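You operate a simulated robot arm through the tools that you are given. There is no shell and no other tool. Be economical: measure what you need, move in short steps, check, and stop when the job is done.

You run a simulated robot arm. Do the job below in one go: nothing can be reset, and whatever is moved stays where it is left.

TASK
Put the scoop on the top of the counter away on the washer end of the low cabinet's top. Then take the pink tube and leave it on the washer end of the low cabinet's top. Then stack the green bolt tin from the top of the counter on top of the blue bolt tin. Keep to this order.

Only the result counts: the job must be done as asked and must still hold three seconds after the hand-in. Knocking over, shifting, dropping, spilling or breaking anything else fails it.

THE ROBOT
A 7-joint arm with a two-finger parallel gripper, fixed in place. Base frame: the origin is at the foot of the arm, x ahead of it, y to its left, z up; the work surface is at about z = 1.02. Lengths are in m, angles in rad, forces in N, time in s.
With the tool pointing down near the work surface it reaches from about 0.28 to 0.72 m from the base axis. Its first joint turns from -2.897 to 2.897 rad. Payload 3.43 kg.
The TCP is the grasp point between the finger pads, 0.034 m short of the fingertips. In the tool frame z runs along the fingers and y along their closing line. The gripper opens to 0.128 m. The fingers are 0.024 m wide and 0.012 m thick; the gripper's body (0.048 by 0.13 m) begins 0.096 m behind the TCP.
Orientation is that of the tool frame in the base frame, as a unit quaternion [w, x, y, z]. With the fingers straight down and closing along the base's y, the tool's x points along the base's -x, its y along +y and its z along -z.

THE INTERFACE
- The arm moves only by the tool arm_command. Its argument "deltas" is one flat list of numbers, 7 for each row, row after row: the shift along the tool's x, y, z in units of 40 mm (1.0 is 40 mm), then the turn, a rotation vector about the tool's x, y, z in units of 4 degrees (1.0 is 4 degrees), then the closure, from 0 (fully open) to 1 (shut). In form: [dx, dy, dz, wx, wy, wz, jaw, dx, dy, dz, wx, wy, wz, jaw, ...]. A call has 1 to 20 rows; each row shifts and turns the commanded pose from where the row before left it, along the tool's axes as they then stand. A call with a number of a shift or a turn outside -1 to 1 is refused whole. A row lasts 0.2 s, in which the tool goes at most 0.05 m and 0.15 rad; a call with a longer step from one row to the next is refused whole, and so is a gripper value outside its range. Where a pose cannot be reached the arm comes as near as it can. A force on the tool above 40 N (or 10 N above the force at the start of the call, whichever is more), or a blocked arm, ends the call early, and 0.2 s more pass. The fingers move at their own pace (about 0.108 m/s each) and stop on an object; they squeeze with about 24 N. The grip force told is the motor's: it shows also when the fingers shut on nothing. Time passes only in rows, and 0.2 s behind the last, so rows that do not move let the fingers close. The reply holds the time, the measured pose of the TCP, the force on the tool along the base axes, the opening and the grip force, in the units named above and with some noise, with the torque about the TCP (base axes, N m) and any sound that the robot's microphone picked up.
- Cameras (640 x 400 px; columns grow to the right, rows downward): "scene" is fixed at [0.0517, 0.6526, 1.5794]; the picture's right is [-0.81, -0.59, 0.00], its down [-0.41, 0.57, -0.71] and it looks along [0.42, -0.57, -0.70] (base axes); focal length 262 px, centre (320, 200). "wrist" rides on the gripper at [0.076, -0.011, -0.16] in the tool frame; the picture's right is [0.15, 0.99, 0.00], its down [-0.88, 0.13, -0.46] and it looks along [-0.45, 0.07, 0.89] (tool axes); focal length 234 px, centre (320, 200). There is no depth. A picture from a camera that has moved, and an enlarged one, comes with that camera's place and axes in the base frame and with its lens.
- get_image(camera): a new picture of that camera. It takes no simulated time.
- raise_lower(by): slides the trunk up (or, below 0, down) by that many m; the arm rides with it, the base frame stays. It gives what a move gives, with no picture.
- zoom(camera, box): a new picture of the part [left, top, right, bottom] of that camera's present view, enlarged. It takes no simulated time.
- hand_in(): hands the job in; it is judged then, once.

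Work in short steps. Places have to be worked out from the pictures, the camera data and where the tool is seen: move nearer, look again, correct. Check each grasp and each placing, and mend what went wrong. You have 120 turns and 64 pictures in all, those below and enlarged ones among them. Open the gripper and draw the arm clear of the work before you hand the job in, unless the task says otherwise; then end with one line.

The tools are called after "Call:" by a JSON object that holds its "method" and its "body". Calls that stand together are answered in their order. arm_command: Moves the arm, as the interface text tells. Its arguments: {"type":"object","properties":{"deltas":{"type":"array"}},"required":["deltas"]} The other tools are called the same way: raise_lower (by) slides the trunk up or down; get_image (camera) takes a picture; zoom (camera, box) takes an enlarged picture of a part of a camera's view; hand_in () hands the job in.

At the start:

```text
time_s: 0.0
tcp_pos: [0.4951, 0.0739, 1.2994]
tcp_rot: [0.0, 0.0, 1.0, 0.001]
wrist_force: [-0.2, 0.0, 0.6]
moment: [0.0, 0.03, -0.01]
finger_gap: 0.1279
grip_force: 0.1
trunk travel left (down, up): [-0.275, 0.049]
```

scene: 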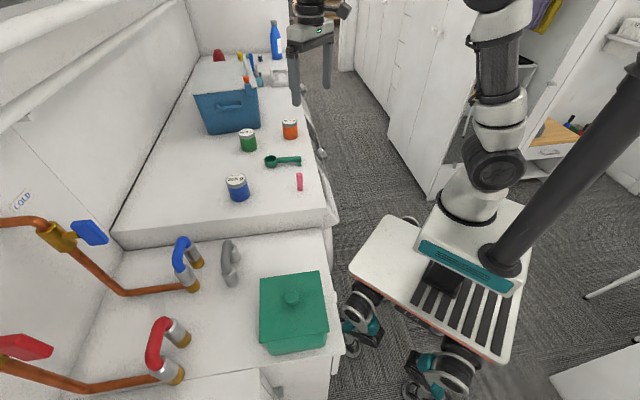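
wrist: 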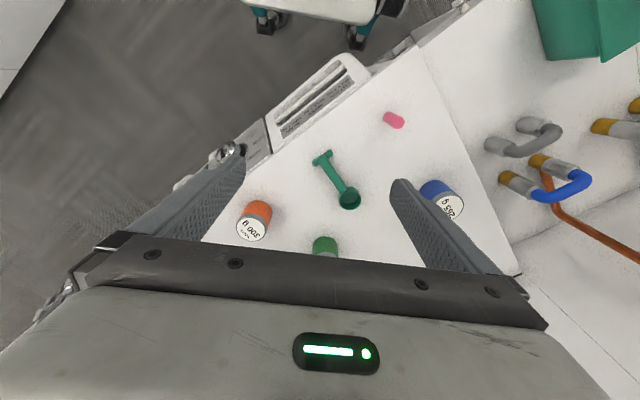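

I'll look closely at the scene first: counter objects, the lower top beside it, and whatever lies around it.

Call:
{"method": "zoom", "body": {"camera": "scene", "box": [180, 30, 360, 210]}}

Call:
{"method": "zoom", "body": {"camera": "scene", "box": [0, 180, 360, 400]}}

Call:
{"method": "zoom", "body": {"camera": "scene", "box": [340, 0, 640, 190]}}

```text
2.22 times, centred on (270, 120) of scene
camera zoom: at [0.0517, 0.6526, 1.5794], right [-0.81, -0.59, 0.0], down [-0.41, 0.57, -0.71], along [0.42, -0.57, -0.7], focal length 582 px, centre (431, 378)
```

zoom: 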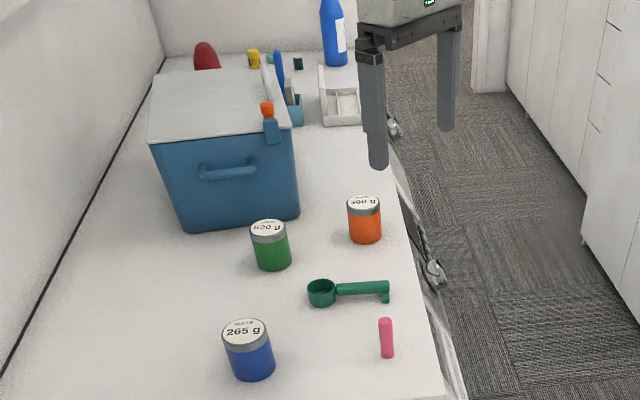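

```text
1.78 times, centred on (180, 290) of scene
camera zoom: at [0.0517, 0.6526, 1.5794], right [-0.81, -0.59, 0.0], down [-0.41, 0.57, -0.71], along [0.42, -0.57, -0.7], focal length 466 px, centre (569, 40)
```

zoom: 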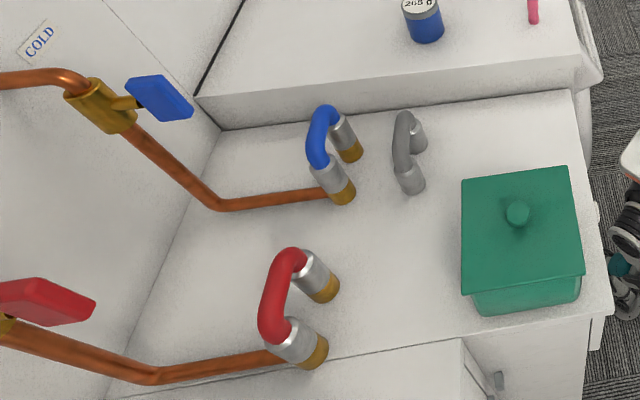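

```text
2.11 times, centred on (490, 95) of scene
camera zoom: at [0.0517, 0.6526, 1.5794], right [-0.81, -0.59, 0.0], down [-0.41, 0.57, -0.71], along [0.42, -0.57, -0.7], focal length 552 px, centre (-38, 421)
```

zoom: 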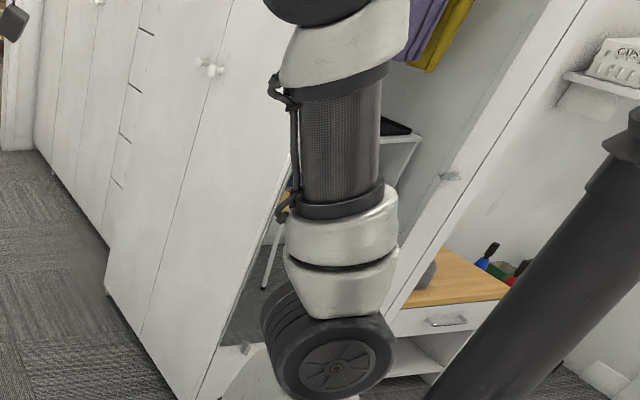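

The counter front runs diagonally, and the hose surface with the green box sits lower on its left. I need to identify the washer and the low cabinet, so I'll swing the arm left around the base (at height 1.3, clear of everything) and look.

Call:
{"method": "arm_command", "body": {"deltas": [0, 0.87, 0, 0, 0, -1, 0, 0, 0.87, 0, 0, 0, -1, 0, 0, 0.87, 0, 0, 0, -1, 0, 0, 0.87, 0, 0, 0, -1, 0, 0, 0.87, 0, 0, 0, -1, 0, 0, 0.87, 0, 0, 0, -1, 0, 0, 0.87, 0, 0, 0, -1, 0, 0, 0.87, 0, 0, 0, -1, 0, 0, 0.87, 0, 0, 0, -1, 0, 0, 0.87, 0, 0, 0, -1, 0]}}

Call:
{"method": "get_image", "body": {"camera": "wrist"}}

```text
time_s: 2.2
tcp_pos: [0.39, 0.398, 1.2962]
tcp_rot: [0.0, -0.343, 0.939, 0.0]
wrist_force: [-0.6, 0.4, -0.4]
moment: [0.01, -0.02, 0.02]
finger_gap: 0.1276
grip_force: 0.1
trunk travel left (down, up): [-0.275, 0.049]
```

```text
58 pictures are left
camera wrist: at [0.3392, 0.3404, 1.457], right [-0.75, 0.66, 0.0], down [0.59, 0.67, 0.46], along [0.3, 0.34, -0.89], focal length 234 px, centre (320, 200)
```

wrist: 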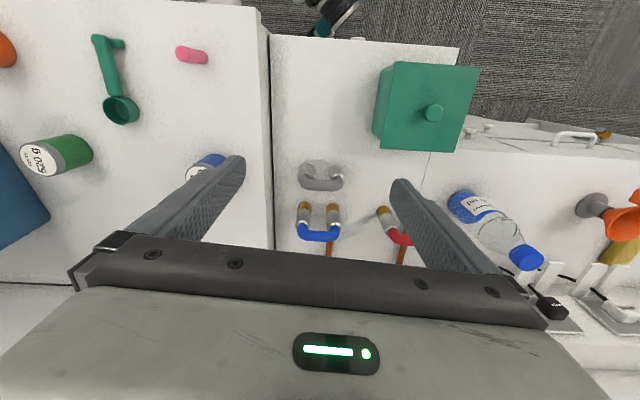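

There's another surface beyond the hose surface with a bottle and funnel on it. Swing further to see it.

Call:
{"method": "arm_command", "body": {"deltas": [0, 0.87, 0, 0, 0, -1, 0, 0, 0.87, 0, 0, 0, -1, 0, 0, 0.87, 0, 0, 0, -1, 0, 0, 0.87, 0, 0, 0, -1, 0, 0, 0.87, 0, 0, 0, -1, 0, 0, 0.87, 0, 0, 0, -1, 0, 0, 0.87, 0, 0, 0, -1, 0, 0, 0.87, 0, 0, 0, -1, 0, 0, 0.87, 0, 0, 0, -1, 0, 0, 0.87, 0, 0, 0, -1, 0]}}

Call:
{"method": "get_image", "body": {"camera": "wrist"}}

Call:
{"method": "get_image", "body": {"camera": "scene"}}

```text
time_s: 4.4
tcp_pos: [0.098, 0.5805, 1.2976]
tcp_rot: [0.0, -0.643, 0.766, 0.0]
wrist_force: [0.8, 0.6, 0.2]
moment: [0.0, 0.01, 0.03]
finger_gap: 0.1282
grip_force: 0.1
trunk travel left (down, up): [-0.275, 0.049]
```

```text
57 pictures are left
camera wrist: at [0.0962, 0.5037, 1.4584], right [-1.0, 0.03, 0.0], down [0.02, 0.89, 0.46], along [0.01, 0.46, -0.89], focal length 234 px, centre (320, 200)
```

wrist: 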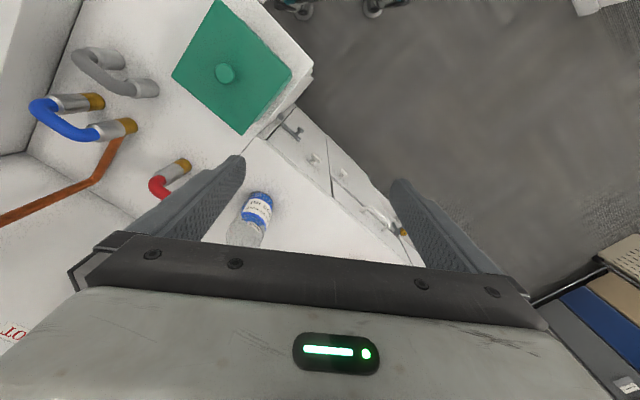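

```text
56 pictures are left
```

scene: 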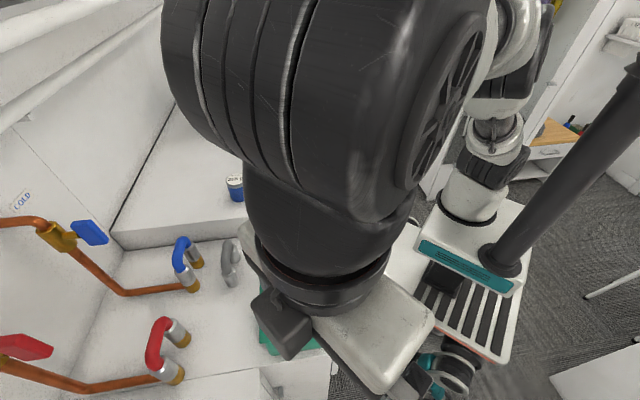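

The hoses feed the washer, so the washer is the middle top carrying the green box. The low cabinet is the drawer unit beyond it, with the bottle on it. I'll move outward for a clearer look at the cabinet's washer end.

Call:
{"method": "arm_command", "body": {"deltas": [-0.85, 0, 0, 0, 0, 0, 0, -0.85, 0, 0, 0, 0, 0, 0, -0.85, 0, 0, 0, 0, 0, 0]}}

Call:
{"method": "get_image", "body": {"camera": "wrist"}}

```text
time_s: 5.2
tcp_pos: [0.1098, 0.6307, 1.2813]
tcp_rot: [-0.001, -0.644, 0.765, -0.001]
wrist_force: [-0.2, 0.7, 0.5]
moment: [0.01, -0.01, 0.0]
finger_gap: 0.1281
grip_force: 0.1
out of reach, approached as far as the arm can: row 2, 3
trunk travel left (down, up): [-0.275, 0.049]
```

```text
55 pictures are left
camera wrist: at [0.108, 0.5536, 1.4421], right [-1.0, 0.03, 0.0], down [0.02, 0.89, 0.45], along [0.01, 0.45, -0.89], focal length 234 px, centre (320, 200)
```

wrist: 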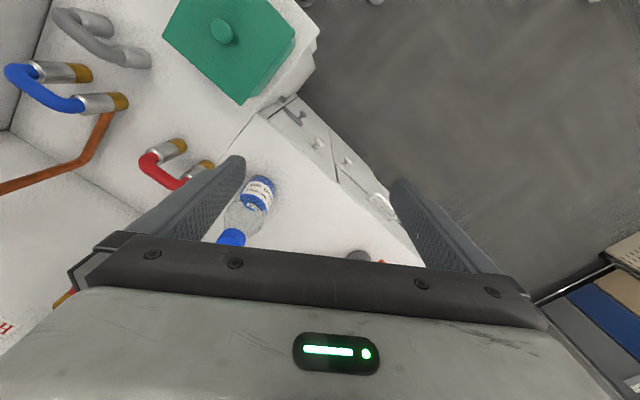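

The cabinet top is at about z≈0.93, with its front washer-side corner near (0.235, 0.61) and the bottle near (0.25, 0.76). The scoop handle is near (0.585, 0.117), running at about 39°. I'll swing back above it with yaw 40° and look.

Call:
{"method": "arm_command", "body": {"deltas": [1, 0, 0, 0, 0, 0, 0, 0.4, 0, 0, 0, 0, 0, 0, 0, -1, 0, 0, 0, 1, 0, 0, -1, 0, 0, 0, 1, 0, 0, -1, 0, 0, 0, 1, 0, 0, -1, 0, 0, 0, 1, 0, 0, -1, 0, 0, 0, 1, 0, 0, -1, 0, 0, 0, 1, 0, 0, -1, 0, 0, 0, 1, 0, 0, -1, 0, 0, 0, 1, 0, 0, -1, 0, 0, 0, 1, 0, 0, -1, 0, 0, 0, 1, 0]}}

Call:
{"method": "arm_command", "body": {"deltas": [0.25, -0.91, 0, 0, 0, 0, 0, 0.25, -0.91, 0, 0, 0, 0, 0, 0.25, -0.91, 0, 0, 0, 0, 0, 0.25, -0.91, 0, 0, 0, 0, 0, 0.25, -0.91, 0, 0, 0, 0, 0, 0.25, -0.91, 0.5, 0, 0, 0, 0, 0.25, -0.91, 0.5, 0, 0, 0, 0]}}

Call:
{"method": "get_image", "body": {"camera": "wrist"}}

```text
time_s: 7.8
tcp_pos: [0.449, 0.3912, 1.2854]
tcp_rot: [0.0, -0.342, 0.94, 0.001]
wrist_force: [0.0, 0.7, 0.3]
moment: [0.0, 0.03, -0.01]
finger_gap: 0.1282
grip_force: 0.1
trunk travel left (down, up): [-0.275, 0.049]
```

```text
time_s: 9.4
tcp_pos: [0.5574, 0.1513, 1.2463]
tcp_rot: [0.0, -0.342, 0.94, 0.001]
wrist_force: [0.9, 0.2, 0.4]
moment: [0.0, -0.02, -0.01]
finger_gap: 0.1281
grip_force: 0.2
trunk travel left (down, up): [-0.275, 0.049]
```

```text
54 pictures are left
camera wrist: at [0.5065, 0.0944, 1.406], right [-0.75, 0.66, 0.0], down [0.59, 0.67, 0.46], along [0.3, 0.34, -0.89], focal length 234 px, centre (320, 200)
```

wrist: 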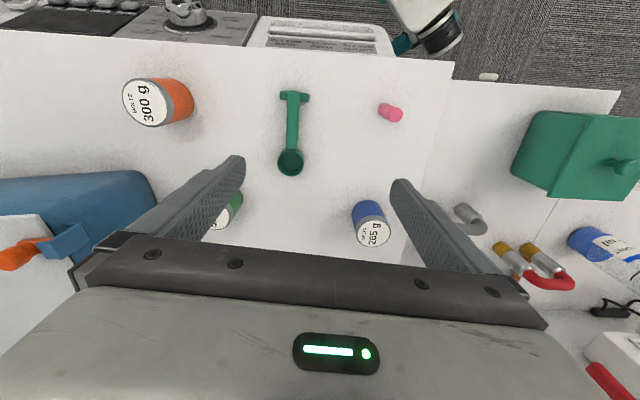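

The scoop runs from about (0.549, 0.083) to the cup at (0.621, 0.150), along 42°. I'll align over the handle, half close the jaws, and go down to z≈1.12.

Call:
{"method": "arm_command", "body": {"deltas": [-0.07, -0.55, 0.5, 0, 0, -0.6, 0.5, -0.07, -0.55, 0.65, 0, 0, 0, 0.5, 0, 0, 0.8, 0, 0, 0, 0.5, 0, 0, 0.8, 0, 0, 0, 0.5, 0, 0, 0.4, 0, 0, 0, 0.5]}}

Call:
{"method": "get_image", "body": {"camera": "wrist"}}

Call:
{"method": "zoom", "body": {"camera": "scene", "box": [200, 80, 360, 220]}}

```text
time_s: 10.6
tcp_pos: [0.5892, 0.1228, 1.1162]
tcp_rot: [-0.001, -0.362, 0.932, 0.0]
wrist_force: [-0.4, 0.5, -0.2]
moment: [-0.02, 0.03, 0.01]
finger_gap: 0.064
grip_force: 0.1
trunk travel left (down, up): [-0.275, 0.049]
```

```text
53 pictures are left
camera wrist: at [0.5413, 0.0636, 1.2759], right [-0.78, 0.63, 0.0], down [0.56, 0.69, 0.46], along [0.29, 0.35, -0.89], focal length 234 px, centre (320, 200)
```

wrist: 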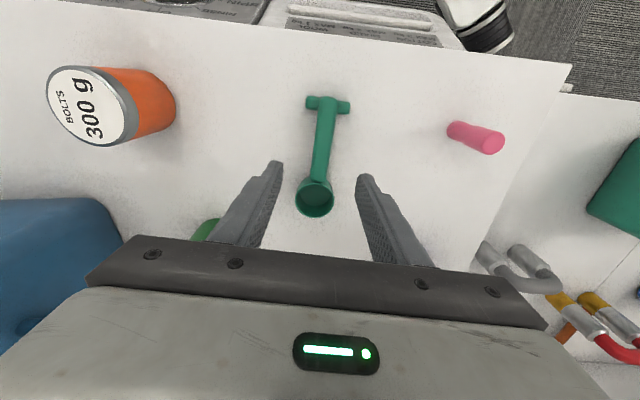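

```text
2.86 times, centred on (280, 150) of scene
camera zoom: at [0.0517, 0.6526, 1.5794], right [-0.81, -0.59, 0.0], down [-0.41, 0.57, -0.71], along [0.42, -0.57, -0.7], focal length 749 px, centre (434, 343)
```

zoom: 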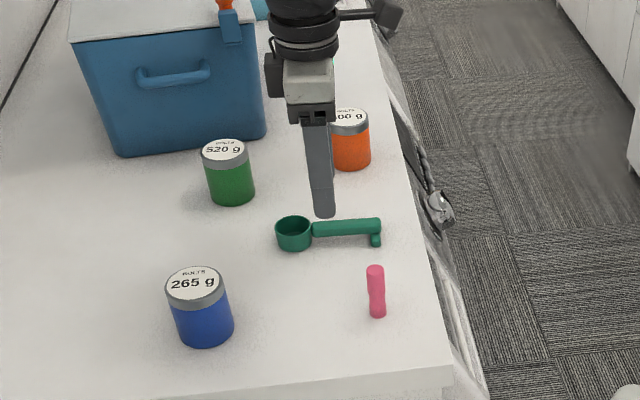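

The handle runs level at the cup's rim height, and the alignment is good to about 3 mm. I'll lower to z≈1.06 and close on the handle.

Call:
{"method": "arm_command", "body": {"deltas": [0, -0.07, 0.7, 0, 0, 0, 0.5, 0, 0, 0.7, 0, 0, 0, 0.5, 0, 0, 0, 0, 0, 0, 0.5, 0, 0, 0, 0, 0, 0, 1, 0, 0, 0, 0, 0, 0, 1, 0, 0, 0, 0, 0, 0, 1]}}

Call:
{"method": "get_image", "body": {"camera": "wrist"}}

```text
time_s: 12.0
tcp_pos: [0.5901, 0.1233, 1.0593]
tcp_rot: [0.0, -0.362, 0.932, 0.0]
wrist_force: [0.0, -0.4, 0.9]
moment: [0.0, 0.0, 0.01]
finger_gap: 0.0166
grip_force: 23.8
trunk travel left (down, up): [-0.275, 0.049]
```

```text
51 pictures are left
camera wrist: at [0.541, 0.063, 1.2189], right [-0.78, 0.63, 0.0], down [0.56, 0.69, 0.46], along [0.29, 0.35, -0.89], focal length 234 px, centre (320, 200)
```

wrist: 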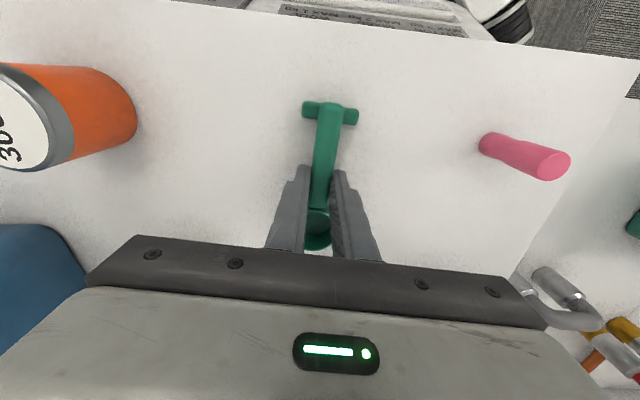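

Gripped with a gap of 16.6 mm. The bottle sits close behind the cabinet's front strip, so I'd rather hold the handle nearer its T end and lay the scoop depth-wise without reaching as far. I'll open, slide 30 mm toward the T and regrip.

Call:
{"method": "arm_command", "body": {"deltas": [0, 0, 0, 0, 0, 0, 0.6, 0, 0, 0, 0, 0, 0, 0.6, 0.4, 0, 0, 0, 0, 0, 0.6, 0.35, 0, 0, 0, 0, 0, 0.6, 0, 0, 0, 0, 0, 0, 0.6, 0, 0, 0, 0, 0, 0, 1, 0, 0, 0, 0, 0, 0, 1, 0, 0, 0, 0, 0, 0, 1]}}

Call:
{"method": "get_image", "body": {"camera": "wrist"}}

```text
time_s: 13.8
tcp_pos: [0.5673, 0.1004, 1.0581]
tcp_rot: [0.001, -0.361, 0.932, -0.001]
wrist_force: [0.1, -0.5, -0.2]
moment: [0.02, 0.04, 0.01]
finger_gap: 0.0167
grip_force: 23.5
trunk travel left (down, up): [-0.275, 0.049]
```

```text
50 pictures are left
camera wrist: at [0.5197, 0.0417, 1.2187], right [-0.78, 0.63, 0.0], down [0.56, 0.69, 0.46], along [0.29, 0.35, -0.89], focal length 234 px, centre (320, 200)
```

wrist: 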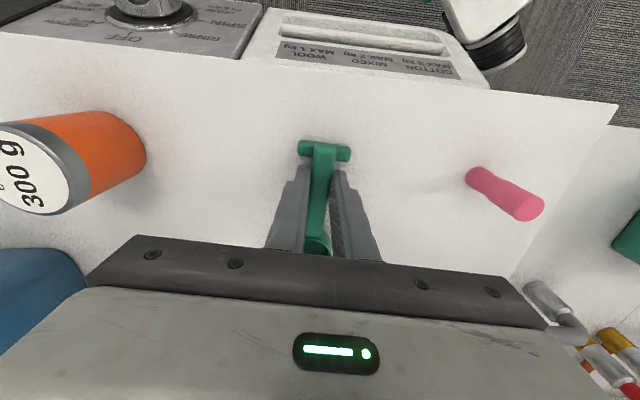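

The front under the counter carries a dial (OFF/RINSE/SPIN) and a detergent drawer label, so that may be the washer. I must settle which unit is which before placing. I'll lift the scoop and look around with a tilted view.

Call:
{"method": "arm_command", "body": {"deltas": [0, 0, -0.9, 0, 0, 0, 1, 0, 0, -0.9, 0, 0, 0, 1, 0, 0, -0.9, 0, 0, 0, 1, 0.5, 0, -0.9, 0, 0, 0, 1, 0.9, 0, -0.5, 0, 0, 0, 1, 0.9, 0, 0, 0, 0, 0, 1, 0.9, 0, 0, 0, 0, 0, 1, 0.9, 0, 0, 0, 0, 0, 1]}}

Call:
{"method": "get_image", "body": {"camera": "wrist"}}

Call:
{"method": "zoom", "body": {"camera": "scene", "box": [200, 180, 400, 400]}}

```text
time_s: 15.6
tcp_pos: [0.4473, -0.0134, 1.2248]
tcp_rot: [-0.001, -0.361, 0.932, 0.0]
wrist_force: [-0.5, 0.1, -0.5]
moment: [0.02, -0.01, 0.02]
finger_gap: 0.0004
grip_force: 23.7
trunk travel left (down, up): [-0.275, 0.049]
```

```text
49 pictures are left
camera wrist: at [0.3991, -0.0718, 1.3848], right [-0.78, 0.63, 0.0], down [0.56, 0.69, 0.46], along [0.29, 0.35, -0.89], focal length 234 px, centre (320, 200)
```

wrist: 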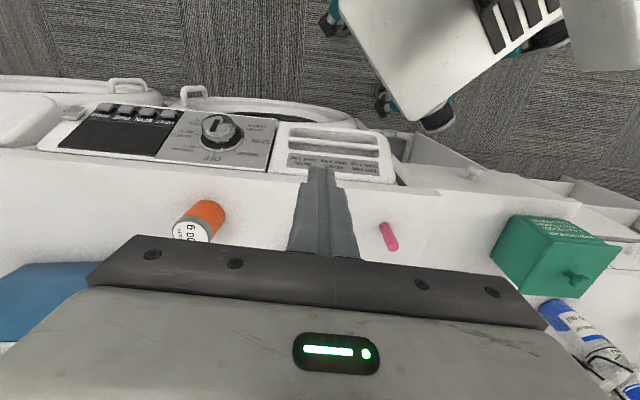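

```text
1.82 times, centred on (300, 290) of scene
camera zoom: at [0.0517, 0.6526, 1.5794], right [-0.81, -0.59, 0.0], down [-0.41, 0.57, -0.71], along [0.42, -0.57, -0.7], focal length 476 px, centre (356, 36)
```

zoom: 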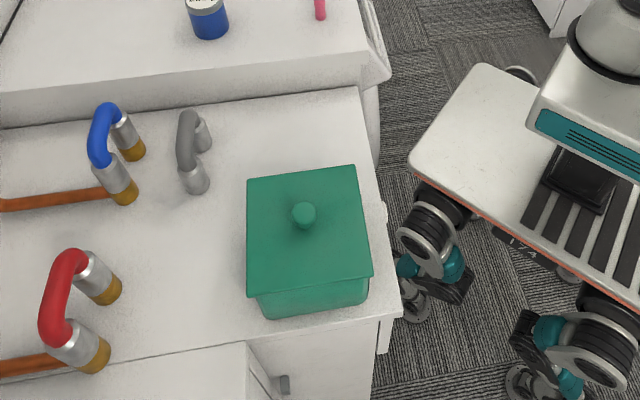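

The gripper closed fully, so the scoop slipped out. I need to find it.

Call:
{"method": "zoom", "body": {"camera": "scene", "box": [180, 60, 380, 230]}}

```text
2.35 times, centred on (280, 145) of scene
camera zoom: at [0.0517, 0.6526, 1.5794], right [-0.81, -0.59, 0.0], down [-0.41, 0.57, -0.71], along [0.42, -0.57, -0.7], focal length 617 px, centre (414, 329)
```

zoom: 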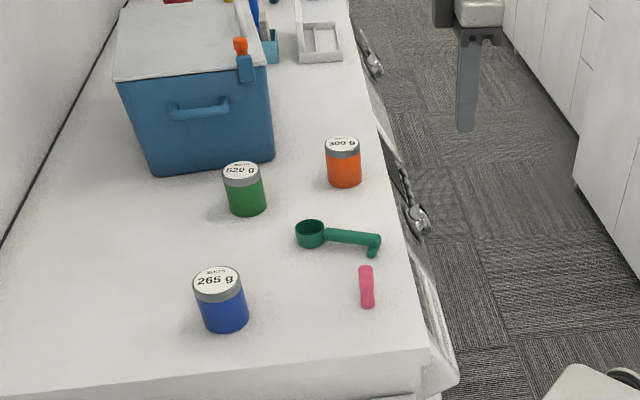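

The scoop slipped back onto the counter: still upright, just turned a little, and nothing else was touched. Before regrasping, I'll view the unit fronts to identify the washer and the low cabinet.

Call:
{"method": "arm_command", "body": {"deltas": [-0.05, 0.97, 0, 0, 0, 0, 0.5, -0.05, 0.97, 0, 0, 0, 0, 0.5, -0.05, 0.97, 0, 0, 0, 0, 0.5, -0.05, 0.97, 0, 0, 0, 0, 0.5, -0.05, 0.97, 0, 0, 0, 0, 0.5, -0.05, 0.97, 0, 0, 0, 0, 0.5, -0.05, 0.97, 0, 0, 0, 0, 0.5, -0.05, 0.97, 0, 0, 0, 0, 0.5, -0.05, 0.97, 0, 0, 0, 0, 0.5, -0.05, 0.97, 0, 0, 0, -1, 0.5, 0, 0, 0, 0, -1, 0, 0.5, 0, 0, 0, 0, -1, 0, 0.5, 0, 0, 0, 0, -1, 0, 0.5, 0, 0, 0, 0, -1, 0, 0.5, 0, 0, 0, 0, -1, 0, 0.5, 0, 0, 0, 0, -1, 0, 0.5, 0, 0, 0, 0, -1, 0, 0.5, 0, 0, 0, 0, -1, 0, 0.5, 0, 0, 0, 0, -1, 0, 0.5]}}

Call:
{"method": "get_image", "body": {"camera": "wrist"}}

```text
time_s: 18.5
tcp_pos: [0.2129, 0.2786, 1.1802]
tcp_rot: [0.022, -0.368, 0.929, 0.041]
wrist_force: [0.1, -0.8, -0.4]
moment: [-0.03, -0.02, -0.02]
finger_gap: 0.0639
grip_force: 0.0
trunk travel left (down, up): [-0.275, 0.049]
stopped in row 14: the arm was blocked; the commanded pose is now the measured one
```

```text
46 pictures are left
camera wrist: at [0.1646, 0.2056, 1.3329], right [-0.79, 0.62, 0.05], down [0.55, 0.66, 0.52], along [0.29, 0.44, -0.85], focal length 234 px, centre (320, 200)
```

wrist: 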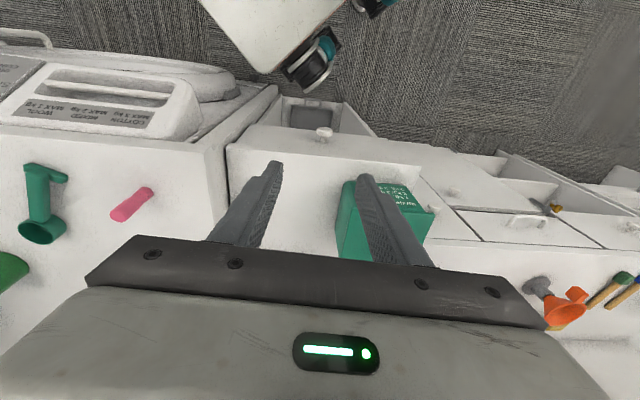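

Call:
{"method": "zoom", "body": {"camera": "wrist", "box": [0, 20, 320, 220]}}

Call:
{"method": "zoom", "body": {"camera": "wrist", "box": [220, 80, 640, 340]}}

```text
2.00 times, centred on (160, 120) of wrist
camera zoom: at [0.1646, 0.2056, 1.3329], right [-0.79, 0.62, 0.05], down [0.55, 0.66, 0.52], along [0.29, 0.44, -0.85], focal length 468 px, centre (640, 360)
```

zoom: 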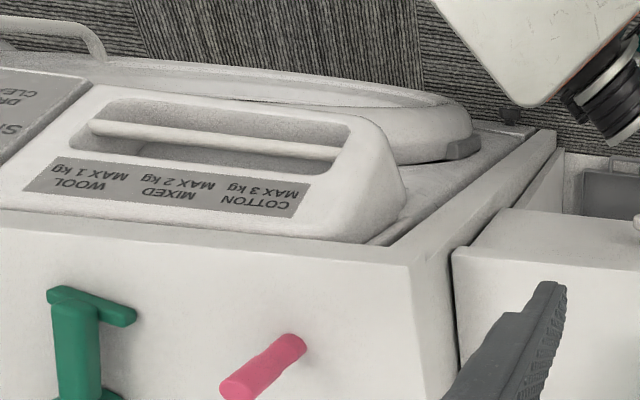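

```text
1.52 times, centred on (430, 210) of wrist
camera zoom: at [0.1646, 0.2056, 1.3329], right [-0.79, 0.62, 0.05], down [0.55, 0.66, 0.52], along [0.29, 0.44, -0.85], focal length 357 px, centre (152, 185)
```

zoom: 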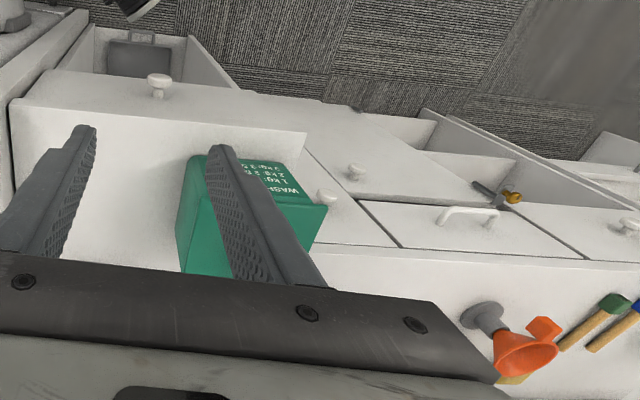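

That settles it: the washing machine is built in under the counter's near end. The unit right beside it, with the green box and hoses, is the low cabinet (top z≈0.91, front edge d≈0.42), so its washer end is next to the counter's step, around (0.39, 0.33), which is easy to reach. I'll straighten the tool and return over the scoop, now lying at about 17°.

Call:
{"method": "arm_command", "body": {"deltas": [0, 0, -0.4, 0.43, 0.51, 0, 0.5, 0, 0, -0.4, 0.43, 0.51, 0, 0.5, -0.39, -0.91, 0, 0, 0, 0, 0.5, -0.39, -0.91, 0, 0, 0, 0, 0.5, -0.39, -0.91, 0, 0, 0, 0, 0.5, -0.39, -0.91, 0, 0, 0, 0, 0.5, -0.39, -0.91, 0, 0, 0, 0, 0.5, -0.39, -0.91, 0, 0, 0, 0, 0.5, -0.39, -0.91, 0, 0, 0, 0, 0.5, -0.39, -0.91, 0, 0, 0, 0, 0.5, -0.39, -0.91, 0, 0, 0, 0, 0.5, -0.39, -0.91, 0, 0, 0, 0, 0.5, 0, 0, 0, 0, 0, 0.93, 0.5, 0, 0, 0, 0, 0, 0.93, 0.5, 0, 0, 0, 0, 0, 0.93, 0.5, 0, 0, 0, 0, 0, 0.93, 0.5, 0, 0, 0, 0, 0, 0.93, 0.5, 0, 0, 0, 0, 0, 0.93, 0.5, 0, 0, 0, 0, 0, 0.93, 0.5]}}

Call:
{"method": "get_image", "body": {"camera": "wrist"}}

```text
time_s: 22.5
tcp_pos: [0.5763, 0.123, 1.2117]
tcp_rot: [-0.001, -0.152, 0.988, -0.001]
wrist_force: [0.5, 0.1, -0.1]
moment: [0.06, 0.02, 0.03]
finger_gap: 0.0639
grip_force: 0.0
trunk travel left (down, up): [-0.275, 0.049]
```

```text
43 pictures are left
camera wrist: at [0.507, 0.0897, 1.3707], right [-0.44, 0.9, 0.0], down [0.8, 0.39, 0.45], along [0.41, 0.2, -0.89], focal length 234 px, centre (320, 200)
```

wrist: 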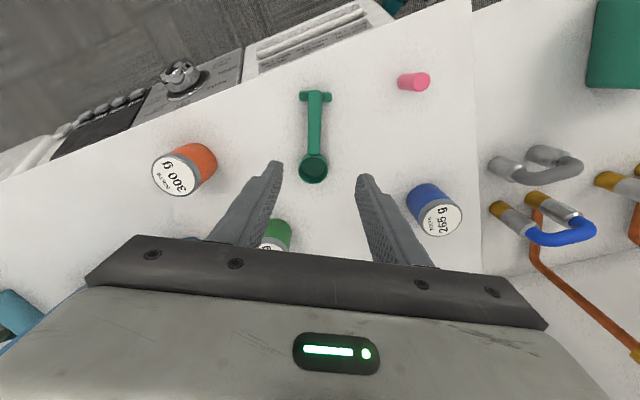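

The scoop now runs from about (0.527, 0.094) to the cup at (0.613, 0.130), along 22.8°. I'll align, descend and grip close to the cup (nearer its centre of mass), with the tips just above the counter.

Call:
{"method": "arm_command", "body": {"deltas": [0, 0, 0, 0, 0, -0.65, 0.5, 0, 0, 0, 0, 0, -0.65, 0.5, -0.03, -0.2, 0.9, 0, 0, 0, 0.5, 0, 0, 0.9, 0, 0, 0, 0.5, 0, 0, 0.9, 0, 0, 0, 0.5, 0, 0, 0.7, 0, 0, 0, 0.5, 0, 0, 0.5, 0, 0, 0, 0.5, 0, 0, 0, 0, 0, 0, 1, 0, 0, 0, 0, 0, 0, 1, 0, 0, 0, 0, 0, 0, 1, 0, 0, 0, 0, 0, 0, 1]}}

Call:
{"method": "get_image", "body": {"camera": "wrist"}}

```text
time_s: 24.9
tcp_pos: [0.5806, 0.1152, 1.0551]
tcp_rot: [-0.001, -0.198, 0.98, -0.001]
wrist_force: [0.0, 0.4, -0.5]
moment: [0.0, 0.0, -0.01]
finger_gap: 0.0168
grip_force: 23.6
trunk travel left (down, up): [-0.275, 0.049]
```

```text
42 pictures are left
camera wrist: at [0.5144, 0.0755, 1.2145], right [-0.52, 0.86, 0.0], down [0.76, 0.46, 0.45], along [0.39, 0.23, -0.89], focal length 234 px, centre (320, 200)
```

wrist: 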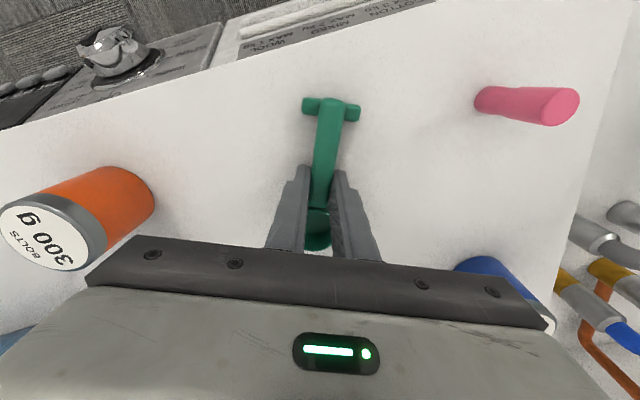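

Gripped at mid-handle near the cup. I'll lift slowly by 4 cm and check the hold.

Call:
{"method": "arm_command", "body": {"deltas": [0, 0, -0.2, 0, 0, 0, 1, 0, 0, -0.2, 0, 0, 0, 1, 0, 0, -0.3, 0, 0, 0, 1, 0, 0, -0.3, 0, 0, 0, 1, 0, 0, 0, 0, 0, 0, 1]}}

Call:
{"method": "get_image", "body": {"camera": "wrist"}}

Call:
{"method": "zoom", "body": {"camera": "scene", "box": [200, 80, 360, 220]}}

```text
time_s: 26.1
tcp_pos: [0.5799, 0.1159, 1.0963]
tcp_rot: [-0.001, -0.197, 0.98, -0.001]
wrist_force: [-0.6, -0.3, -0.4]
moment: [0.01, 0.03, 0.02]
finger_gap: 0.0168
grip_force: 24.3
trunk travel left (down, up): [-0.275, 0.049]
```

```text
41 pictures are left
camera wrist: at [0.5141, 0.077, 1.2564], right [-0.52, 0.86, 0.0], down [0.76, 0.46, 0.45], along [0.39, 0.23, -0.89], focal length 234 px, centre (320, 200)
```

wrist: 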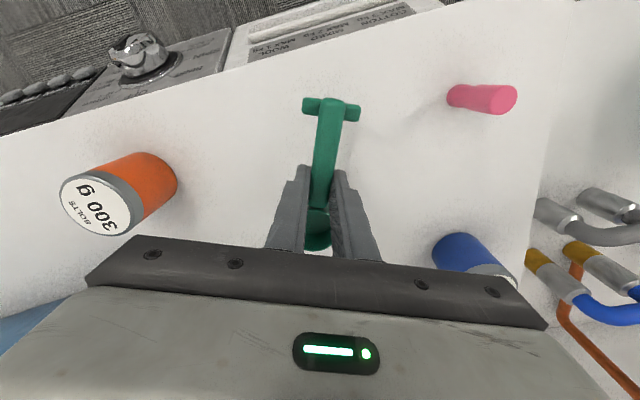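

```text
2.86 times, centred on (280, 150) of scene
camera zoom: at [0.0517, 0.6526, 1.5794], right [-0.81, -0.59, 0.0], down [-0.41, 0.57, -0.71], along [0.42, -0.57, -0.7], focal length 749 px, centre (434, 343)
```

zoom: 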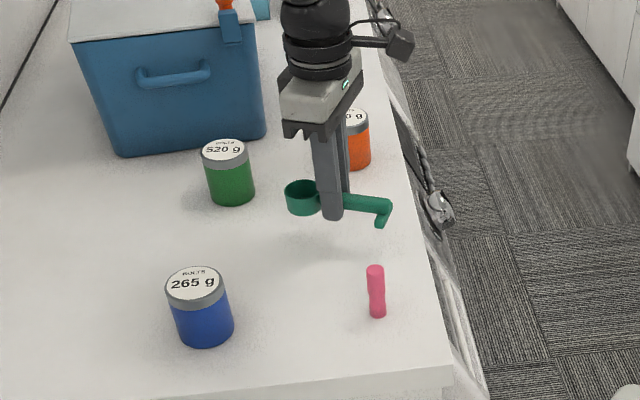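

The scoop is held level. I'll lift gently to 1.17 and carry it over the low cabinet's washer end, then turn it to 45°.

Call:
{"method": "arm_command", "body": {"deltas": [0, 0, -0.3, 0, 0, 0, 1, 0, 0, -0.5, 0, 0, 0, 1, 0, 0, -0.5, 0, 0, 0, 1, 0, 0, -0.5, 0, 0, 0, 1, 0.04, 0.25, -0.1, 0, 0, 0, 1, 0.09, 0.55, 0, 0, 0, 0, 1, 0.1, 0.64, 0, 0, 0, 0, 1, 0.1, 0.64, 0, 0, 0, 0, 1, 0.1, 0.64, 0, 0, 0, 0, 1, 0.1, 0.64, 0, 0, 0, 0, 1, 0.1, 0.64, 0, 0, 0, 0, 1, 0.1, 0.64, 0, 0, 0, 0, 1, 0.1, 0.64, 0, 0, 0, 0, 1, 0.1, 0.64, 0, 0, 0, 0, 1, 0.1, 0.64, 0, 0, 0, 0, 1, 0.08, 0.5, 0, 0, 0, 0, 1, 0.06, 0.3, 0, 0, 0, 0, 1, 0.03, 0.1, 0, 0, 0, 0, 1]}}

Call:
{"method": "arm_command", "body": {"deltas": [0, 0, 0, 0, 0, -0.4, 1, 0, 0, 0, 0, 0, -0.7, 1, 0, 0, 0, 0, 0, -0.8, 1, 0, 0, 0, 0, 0, -0.8, 1, 0, 0, 0, 0, 0, -0.8, 1, 0, 0, 0, 0, 0, -0.8, 1, 0, 0, 0, 0, 0, -0.8, 1, 0, 0, 0, 0, 0, -0.4, 1]}}

Call:
{"method": "get_image", "body": {"camera": "wrist"}}

Call:
{"method": "get_image", "body": {"camera": "scene"}}

```text
time_s: 29.9
tcp_pos: [0.4205, 0.3715, 1.1719]
tcp_rot: [-0.001, -0.197, 0.98, 0.0]
wrist_force: [-0.9, 0.0, -0.4]
moment: [-0.01, 0.0, 0.02]
finger_gap: 0.017
grip_force: 24.1
trunk travel left (down, up): [-0.275, 0.049]
```

```text
time_s: 31.7
tcp_pos: [0.4206, 0.3722, 1.1708]
tcp_rot: [-0.001, -0.381, 0.925, -0.002]
wrist_force: [0.2, 0.5, -0.3]
moment: [0.0, -0.01, -0.02]
finger_gap: 0.0168
grip_force: 23.9
trunk travel left (down, up): [-0.275, 0.049]
```

```text
39 pictures are left
camera wrist: at [0.3739, 0.3113, 1.3309], right [-0.8, 0.6, 0.0], down [0.53, 0.71, 0.45], along [0.27, 0.36, -0.89], focal length 234 px, centre (320, 200)
```

wrist: 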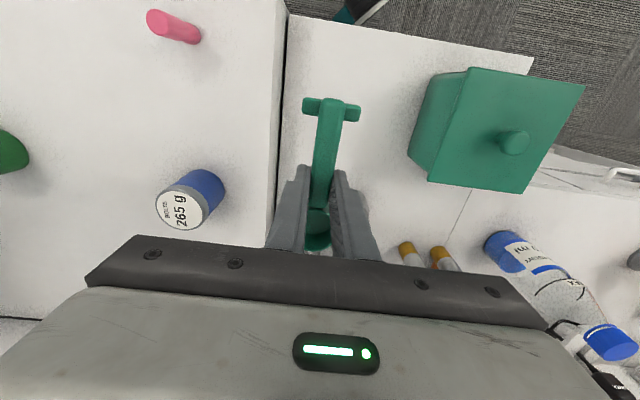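

```text
38 pictures are left
```

scene: 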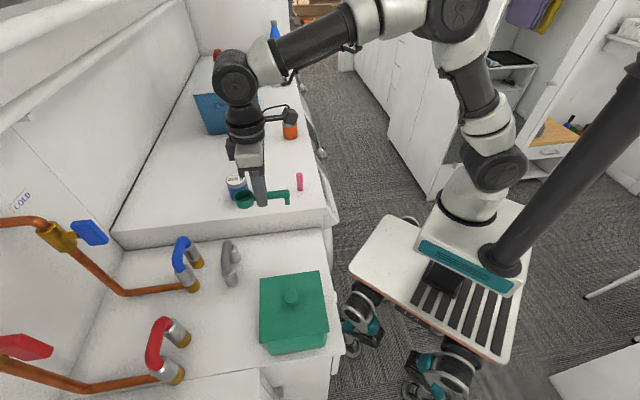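

I'm above the washer end (s≈−0.03, d≈0.56), clear of the step, hoses and box. I'll descend to z≈0.965 and look from the scene camera.

Call:
{"method": "arm_command", "body": {"deltas": [0, 0, 0.3, 0, 0, 0, 1, 0, 0, 0.6, 0, 0, 0, 1, 0, 0, 0.7, 0, 0, 0, 1, 0, 0, 0.7, 0, 0, 0, 1, 0, 0, 0.7, 0, 0, 0, 1, 0, 0, 0.7, 0, 0, 0, 1, 0, 0, 0.6, 0, 0, 0, 1, 0, 0, 0.4, 0, 0, 0, 1, 0, 0, 0.3, 0, 0, 0, 1, 0, 0, 0, 0, 0, 0, 1]}}

Call:
{"method": "zoom", "body": {"camera": "scene", "box": [180, 150, 360, 330]}}

Call:
{"method": "get_image", "body": {"camera": "wrist"}}

```text
time_s: 33.9
tcp_pos: [0.42, 0.3723, 0.9706]
tcp_rot: [-0.001, -0.381, 0.925, -0.001]
wrist_force: [-0.2, -0.3, -0.6]
moment: [0.0, -0.01, -0.02]
finger_gap: 0.0167
grip_force: 24.2
trunk travel left (down, up): [-0.275, 0.049]
```

```text
2.22 times, centred on (270, 240) of scene
camera zoom: at [0.0517, 0.6526, 1.5794], right [-0.81, -0.59, 0.0], down [-0.41, 0.57, -0.71], along [0.42, -0.57, -0.7], focal length 582 px, centre (431, 111)
```

zoom: 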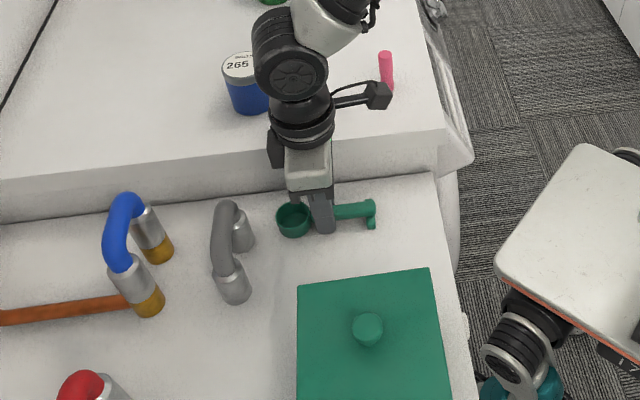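

```text
36 pictures are left
camera wrist: at [0.3748, 0.3119, 1.1301], right [-0.8, 0.6, 0.0], down [0.53, 0.71, 0.45], along [0.27, 0.36, -0.89], focal length 234 px, centre (320, 200)
```

wrist: 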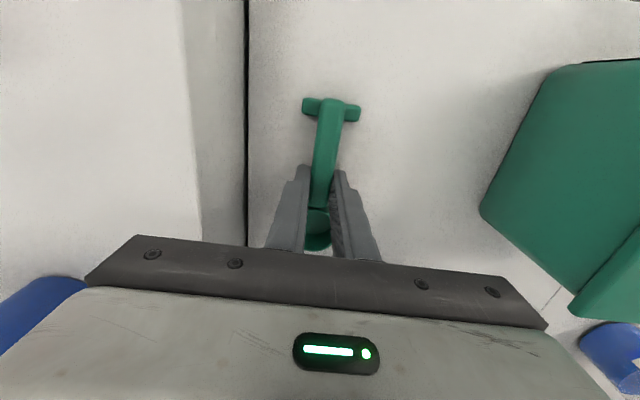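

Clear all around. I'll descend in small steps and watch the force for contact.

Call:
{"method": "arm_command", "body": {"deltas": [0, 0, 0.12, 0, 0, 0, 1, 0, 0, 0.12, 0, 0, 0, 1, 0, 0, 0.12, 0, 0, 0, 1]}}

Call:
{"method": "zoom", "body": {"camera": "scene", "box": [240, 180, 320, 240]}}

```text
time_s: 34.5
tcp_pos: [0.4211, 0.3725, 0.9694]
tcp_rot: [0.004, -0.38, 0.925, 0.0]
wrist_force: [-6.9, -6.1, 20.2]
moment: [-0.33, 0.66, 0.13]
finger_gap: 0.0168
grip_force: 24.4
trunk travel left (down, up): [-0.275, 0.049]
stopped in row 2: the force on the tool passed its limit at 46 N (the readings are from after the stop); the commanded pose is now the measured one
```

```text
6.67 times, centred on (280, 210) of scene
camera zoom: at [0.0517, 0.6526, 1.5794], right [-0.81, -0.59, 0.0], down [-0.41, 0.57, -0.71], along [0.42, -0.57, -0.7], focal length 1747 px, centre (587, 133)
```

zoom: 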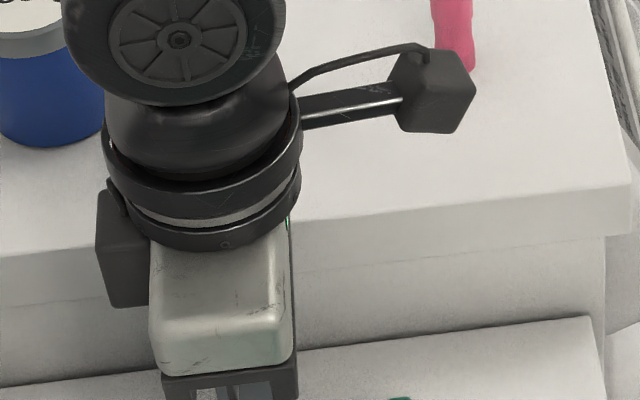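

Contact at z≈0.969, so the cabinet top is at about 0.933 and the scoop is standing on it. I'll ease up 1 mm and open a little.

Call:
{"method": "arm_command", "body": {"deltas": [0, 0, -0.03, 0, 0, 0, 1, 0, 0, 0, 0, 0, 0, 0.75, 0, 0, 0, 0, 0, 0, 0.65, 0, 0, 0, 0, 0, 0, 0.65, 0, 0, -0.3, 0, 0, 0, 0.65, 0, 0, -0.6, 0, 0, 0, 0.65, 0, 0, -0.9, 0, 0, 0, 0.65, 0, 0, -0.9, 0, 0, 0, 0.65, 0, 0, -0.9, 0, 0, 0, 0.65]}}

Call:
{"method": "get_image", "body": {"camera": "wrist"}}

Call:
{"method": "zoom", "body": {"camera": "scene", "box": [180, 150, 360, 330]}}

```text
time_s: 36.5
tcp_pos: [0.423, 0.3737, 1.1123]
tcp_rot: [0.001, -0.38, 0.925, 0.0]
wrist_force: [0.9, -0.1, -0.1]
moment: [0.02, -0.03, 0.01]
finger_gap: 0.045
grip_force: 0.0
trunk travel left (down, up): [-0.275, 0.049]
```

```text
34 pictures are left
camera wrist: at [0.3767, 0.312, 1.2707], right [-0.8, 0.6, 0.0], down [0.53, 0.71, 0.46], along [0.28, 0.37, -0.89], focal length 234 px, centre (320, 200)
```

wrist: 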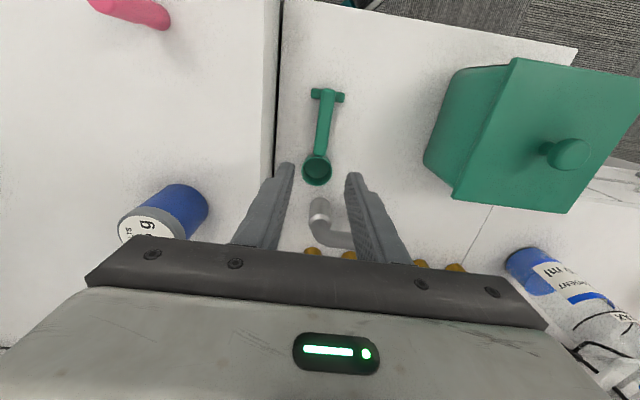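

```text
2.22 times, centred on (270, 240) of scene
camera zoom: at [0.0517, 0.6526, 1.5794], right [-0.81, -0.59, 0.0], down [-0.41, 0.57, -0.71], along [0.42, -0.57, -0.7], focal length 582 px, centre (431, 111)
```

zoom: 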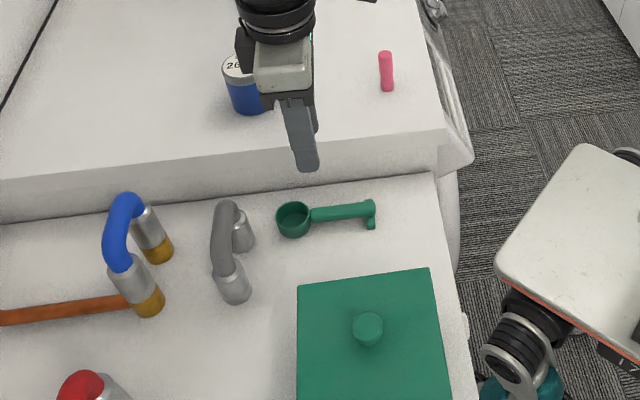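

The scoop stands properly on the low cabinet's washer end. The pink tube stands upright near (0.463, 0.195), about 6 cm tall. I'll move above it and look.

Call:
{"method": "arm_command", "body": {"deltas": [0, 0, -0.8, 0, 0, 0, 0.55, 0, 0, -0.7, 0, 0, 0, 0.55, 0.48, -0.77, 0, 0, 0, 0, 0.55, 0.48, -0.77, 0, 0, 0, 0, 0.55, 0.48, -0.77, 0, 0, 0, 0, 0.55, 0.48, -0.77, 0, 0, 0, 0, 0.55, 0.48, -0.77, 0, 0, 0, 0, 0.55]}}

Call:
{"method": "get_image", "body": {"camera": "wrist"}}

Call:
{"method": "zoom", "body": {"camera": "scene", "box": [240, 140, 340, 220]}}

```text
time_s: 38.1
tcp_pos: [0.4595, 0.1971, 1.1703]
tcp_rot: [0.001, -0.381, 0.925, 0.0]
wrist_force: [0.3, -0.1, -0.2]
moment: [-0.02, 0.01, 0.0]
finger_gap: 0.0576
grip_force: 0.1
trunk travel left (down, up): [-0.275, 0.049]
```

```text
32 pictures are left
camera wrist: at [0.4131, 0.1353, 1.3309], right [-0.8, 0.6, 0.0], down [0.53, 0.71, 0.46], along [0.28, 0.37, -0.89], focal length 234 px, centre (320, 200)
```

wrist: 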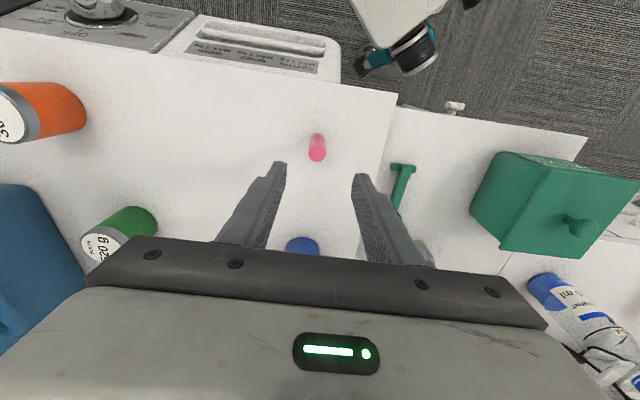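

```text
5.00 times, centred on (290, 180) of scene
camera zoom: at [0.0517, 0.6526, 1.5794], right [-0.81, -0.59, 0.0], down [-0.41, 0.57, -0.71], along [0.42, -0.57, -0.7], focal length 1310 px, centre (470, 300)
```

zoom: 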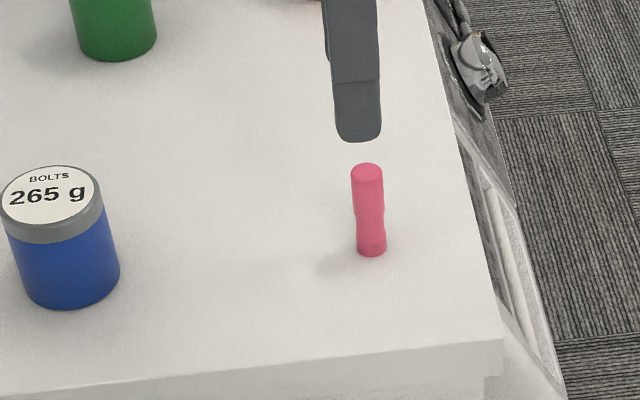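

The tube is at (0.462, 0.193), well centred between the fingers. I'll correct 5 mm, lower to z≈1.062 and grip.

Call:
{"method": "arm_command", "body": {"deltas": [0.03, -0.12, 0.6, 0, 0, 0, 0.55, 0, 0, 0.7, 0, 0, 0, 0.55, 0, 0, 0.7, 0, 0, 0, 0.55, 0, 0, 0.5, 0, 0, 0, 0.55, 0, 0, 0.2, 0, 0, 0, 0.55, 0, 0, 0, 0, 0, 0, 0.8, 0, 0, 0, 0, 0, 0, 0.9, 0, 0, 0, 0, 0, 0, 1, 0, 0, 0, 0, 0, 0, 1]}}

Call:
{"method": "get_image", "body": {"camera": "wrist"}}

```text
time_s: 40.1
tcp_pos: [0.4646, 0.1929, 1.0635]
tcp_rot: [0.001, -0.381, 0.924, 0.0]
wrist_force: [-0.1, 0.5, 0.9]
moment: [0.01, -0.03, 0.01]
finger_gap: 0.0165
grip_force: 23.9
trunk travel left (down, up): [-0.275, 0.049]
```

```text
30 pictures are left
camera wrist: at [0.4167, 0.132, 1.224], right [-0.8, 0.6, 0.0], down [0.53, 0.71, 0.46], along [0.28, 0.37, -0.89], focal length 234 px, centre (320, 200)
```

wrist: 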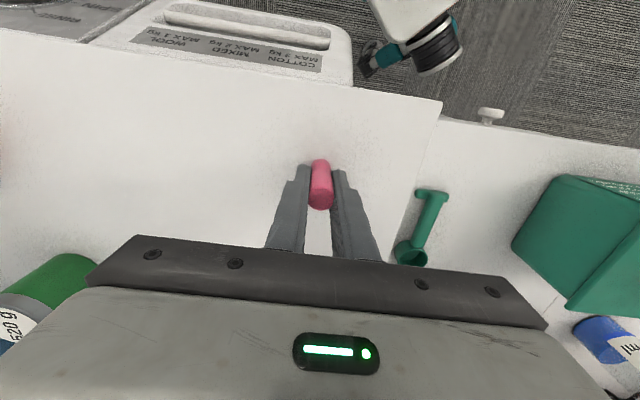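

Tube gripped. I'll lift gently, then carry it to the free spot in front of the scoop's T end.

Call:
{"method": "arm_command", "body": {"deltas": [0, 0, -0.2, 0, 0, 0, 1, 0, 0, -0.4, 0, 0, 0, 1, 0, 0, -0.5, 0, 0, 0, 1, 0, 0, -0.5, 0, 0, 0, 1, 0, 0, -0.4, 0, 0, 0, 1, 0, 0.2, -0.2, 0, 0, 0, 1, 0.03, 0.45, 0, 0, 0, 0, 1, 0.04, 0.58, 0, 0, 0, 0, 1, 0.05, 0.6, 0, 0, 0, 0, 1, 0.05, 0.6, 0, 0, 0, 0, 1, 0.05, 0.6, 0, 0, 0, 0, 1, 0.03, 0.5, 0, 0, 0, 0, 1, 0.03, 0.3, 0, 0, 0, 0, 1, 0, 0.1, 0, 0, 0, 0, 1, 0, 0, 0, 0, 0, 0, 1]}}

Call:
{"method": "get_image", "body": {"camera": "wrist"}}

Call:
{"method": "zoom", "body": {"camera": "scene", "box": [180, 150, 360, 330]}}

```text
time_s: 43.3
tcp_pos: [0.3464, 0.2965, 1.1535]
tcp_rot: [0.003, -0.382, 0.924, 0.0]
wrist_force: [-0.2, 1.4, -0.9]
moment: [0.02, 0.01, 0.03]
finger_gap: 0.0177
grip_force: 24.1
trunk travel left (down, up): [-0.275, 0.049]
```

```text
29 pictures are left
camera wrist: at [0.2994, 0.2345, 1.3127], right [-0.8, 0.6, 0.0], down [0.53, 0.71, 0.46], along [0.28, 0.37, -0.89], focal length 234 px, centre (320, 200)
```

wrist: 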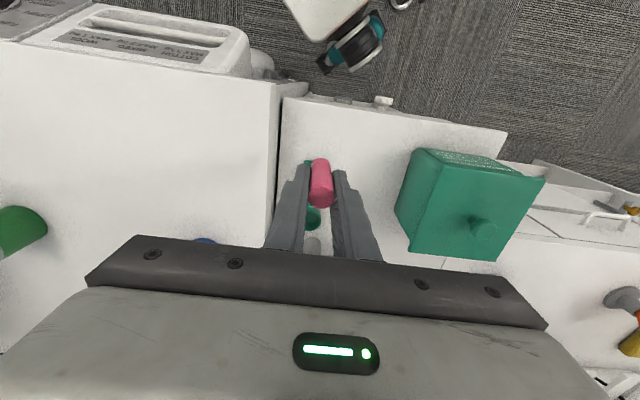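

```text
2.22 times, centred on (270, 240) of scene
camera zoom: at [0.0517, 0.6526, 1.5794], right [-0.81, -0.59, 0.0], down [-0.41, 0.57, -0.71], along [0.42, -0.57, -0.7], focal length 582 px, centre (431, 111)
```

zoom: 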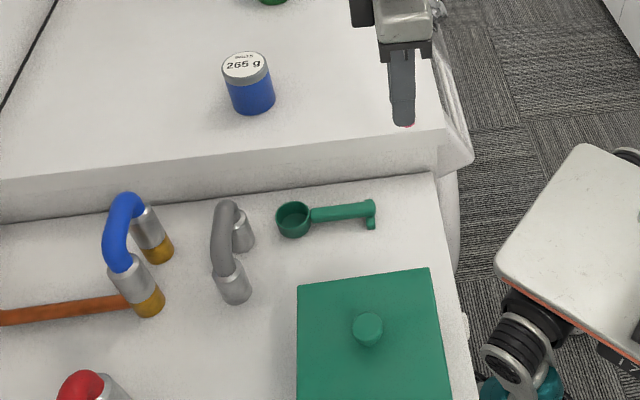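

Tube held over the free spot (s≈−0.035, d≈0.455); the T end is about 4 cm further in. I'll descend to z≈1.0 and check.

Call:
{"method": "arm_command", "body": {"deltas": [0, 0, 0.3, 0, 0, 0, 1, 0, 0, 0.6, 0, 0, 0, 1, 0, 0, 0.7, 0, 0, 0, 1, 0, 0, 0.7, 0, 0, 0, 1, 0, 0, 0.6, 0, 0, 0, 1, 0, 0, 0.5, 0, 0, 0, 1, 0, 0, 0.3, 0, 0, 0, 1, 0, 0, 0, 0, 0, 0, 1]}}

Call:
{"method": "zoom", "body": {"camera": "scene", "box": [240, 170, 360, 270]}}

Call:
{"method": "get_image", "body": {"camera": "wrist"}}

```text
time_s: 45.1
tcp_pos: [0.3445, 0.2968, 1.0031]
tcp_rot: [0.001, -0.382, 0.924, 0.0]
wrist_force: [0.6, -0.2, -0.5]
moment: [-0.01, 0.0, -0.02]
finger_gap: 0.0177
grip_force: 23.7
trunk travel left (down, up): [-0.275, 0.049]
```

```text
4.00 times, centred on (300, 220) of scene
camera zoom: at [0.0517, 0.6526, 1.5794], right [-0.81, -0.59, 0.0], down [-0.41, 0.57, -0.71], along [0.42, -0.57, -0.7], focal length 1048 px, centre (400, 120)
```

zoom: 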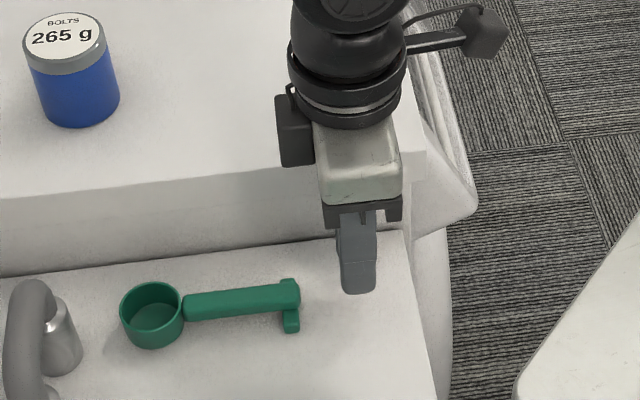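

```text
26 pictures are left
camera wrist: at [0.2987, 0.2348, 1.1626], right [-0.8, 0.6, 0.0], down [0.53, 0.71, 0.46], along [0.28, 0.37, -0.89], focal length 234 px, centre (320, 200)
```

wrist: 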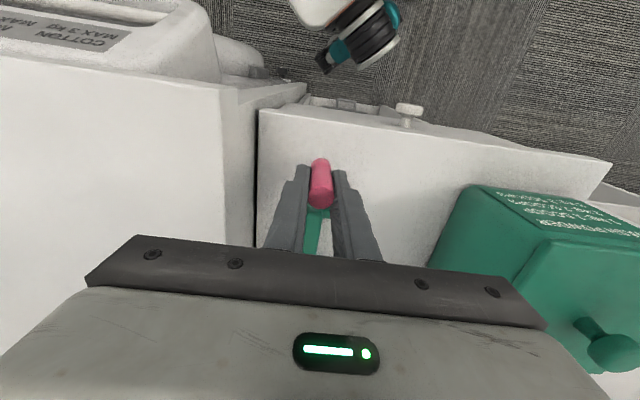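

Still clear. Now creeping down in 2 mm rows until contact.

Call:
{"method": "arm_command", "body": {"deltas": [0, 0, 0.1, 0, 0, 0, 1, 0, 0, 0.1, 0, 0, 0, 1, 0, 0, 0.1, 0, 0, 0, 1, 0, 0, 0.1, 0, 0, 0, 1, 0, 0, 0.05, 0, 0, 0, 1, 0, 0, 0.05, 0, 0, 0, 1, 0, 0, 0.05, 0, 0, 0, 1, 0, 0, 0.05, 0, 0, 0, 1, 0, 0, 0, 0, 0, 0, 1]}}

```text
time_s: 47.1
tcp_pos: [0.3474, 0.2973, 0.9805]
tcp_rot: [0.003, -0.381, 0.925, 0.0]
wrist_force: [-1.7, -0.9, 22.6]
moment: [-0.1, 0.12, -0.04]
finger_gap: 0.0178
grip_force: 23.6
trunk travel left (down, up): [-0.275, 0.049]
```

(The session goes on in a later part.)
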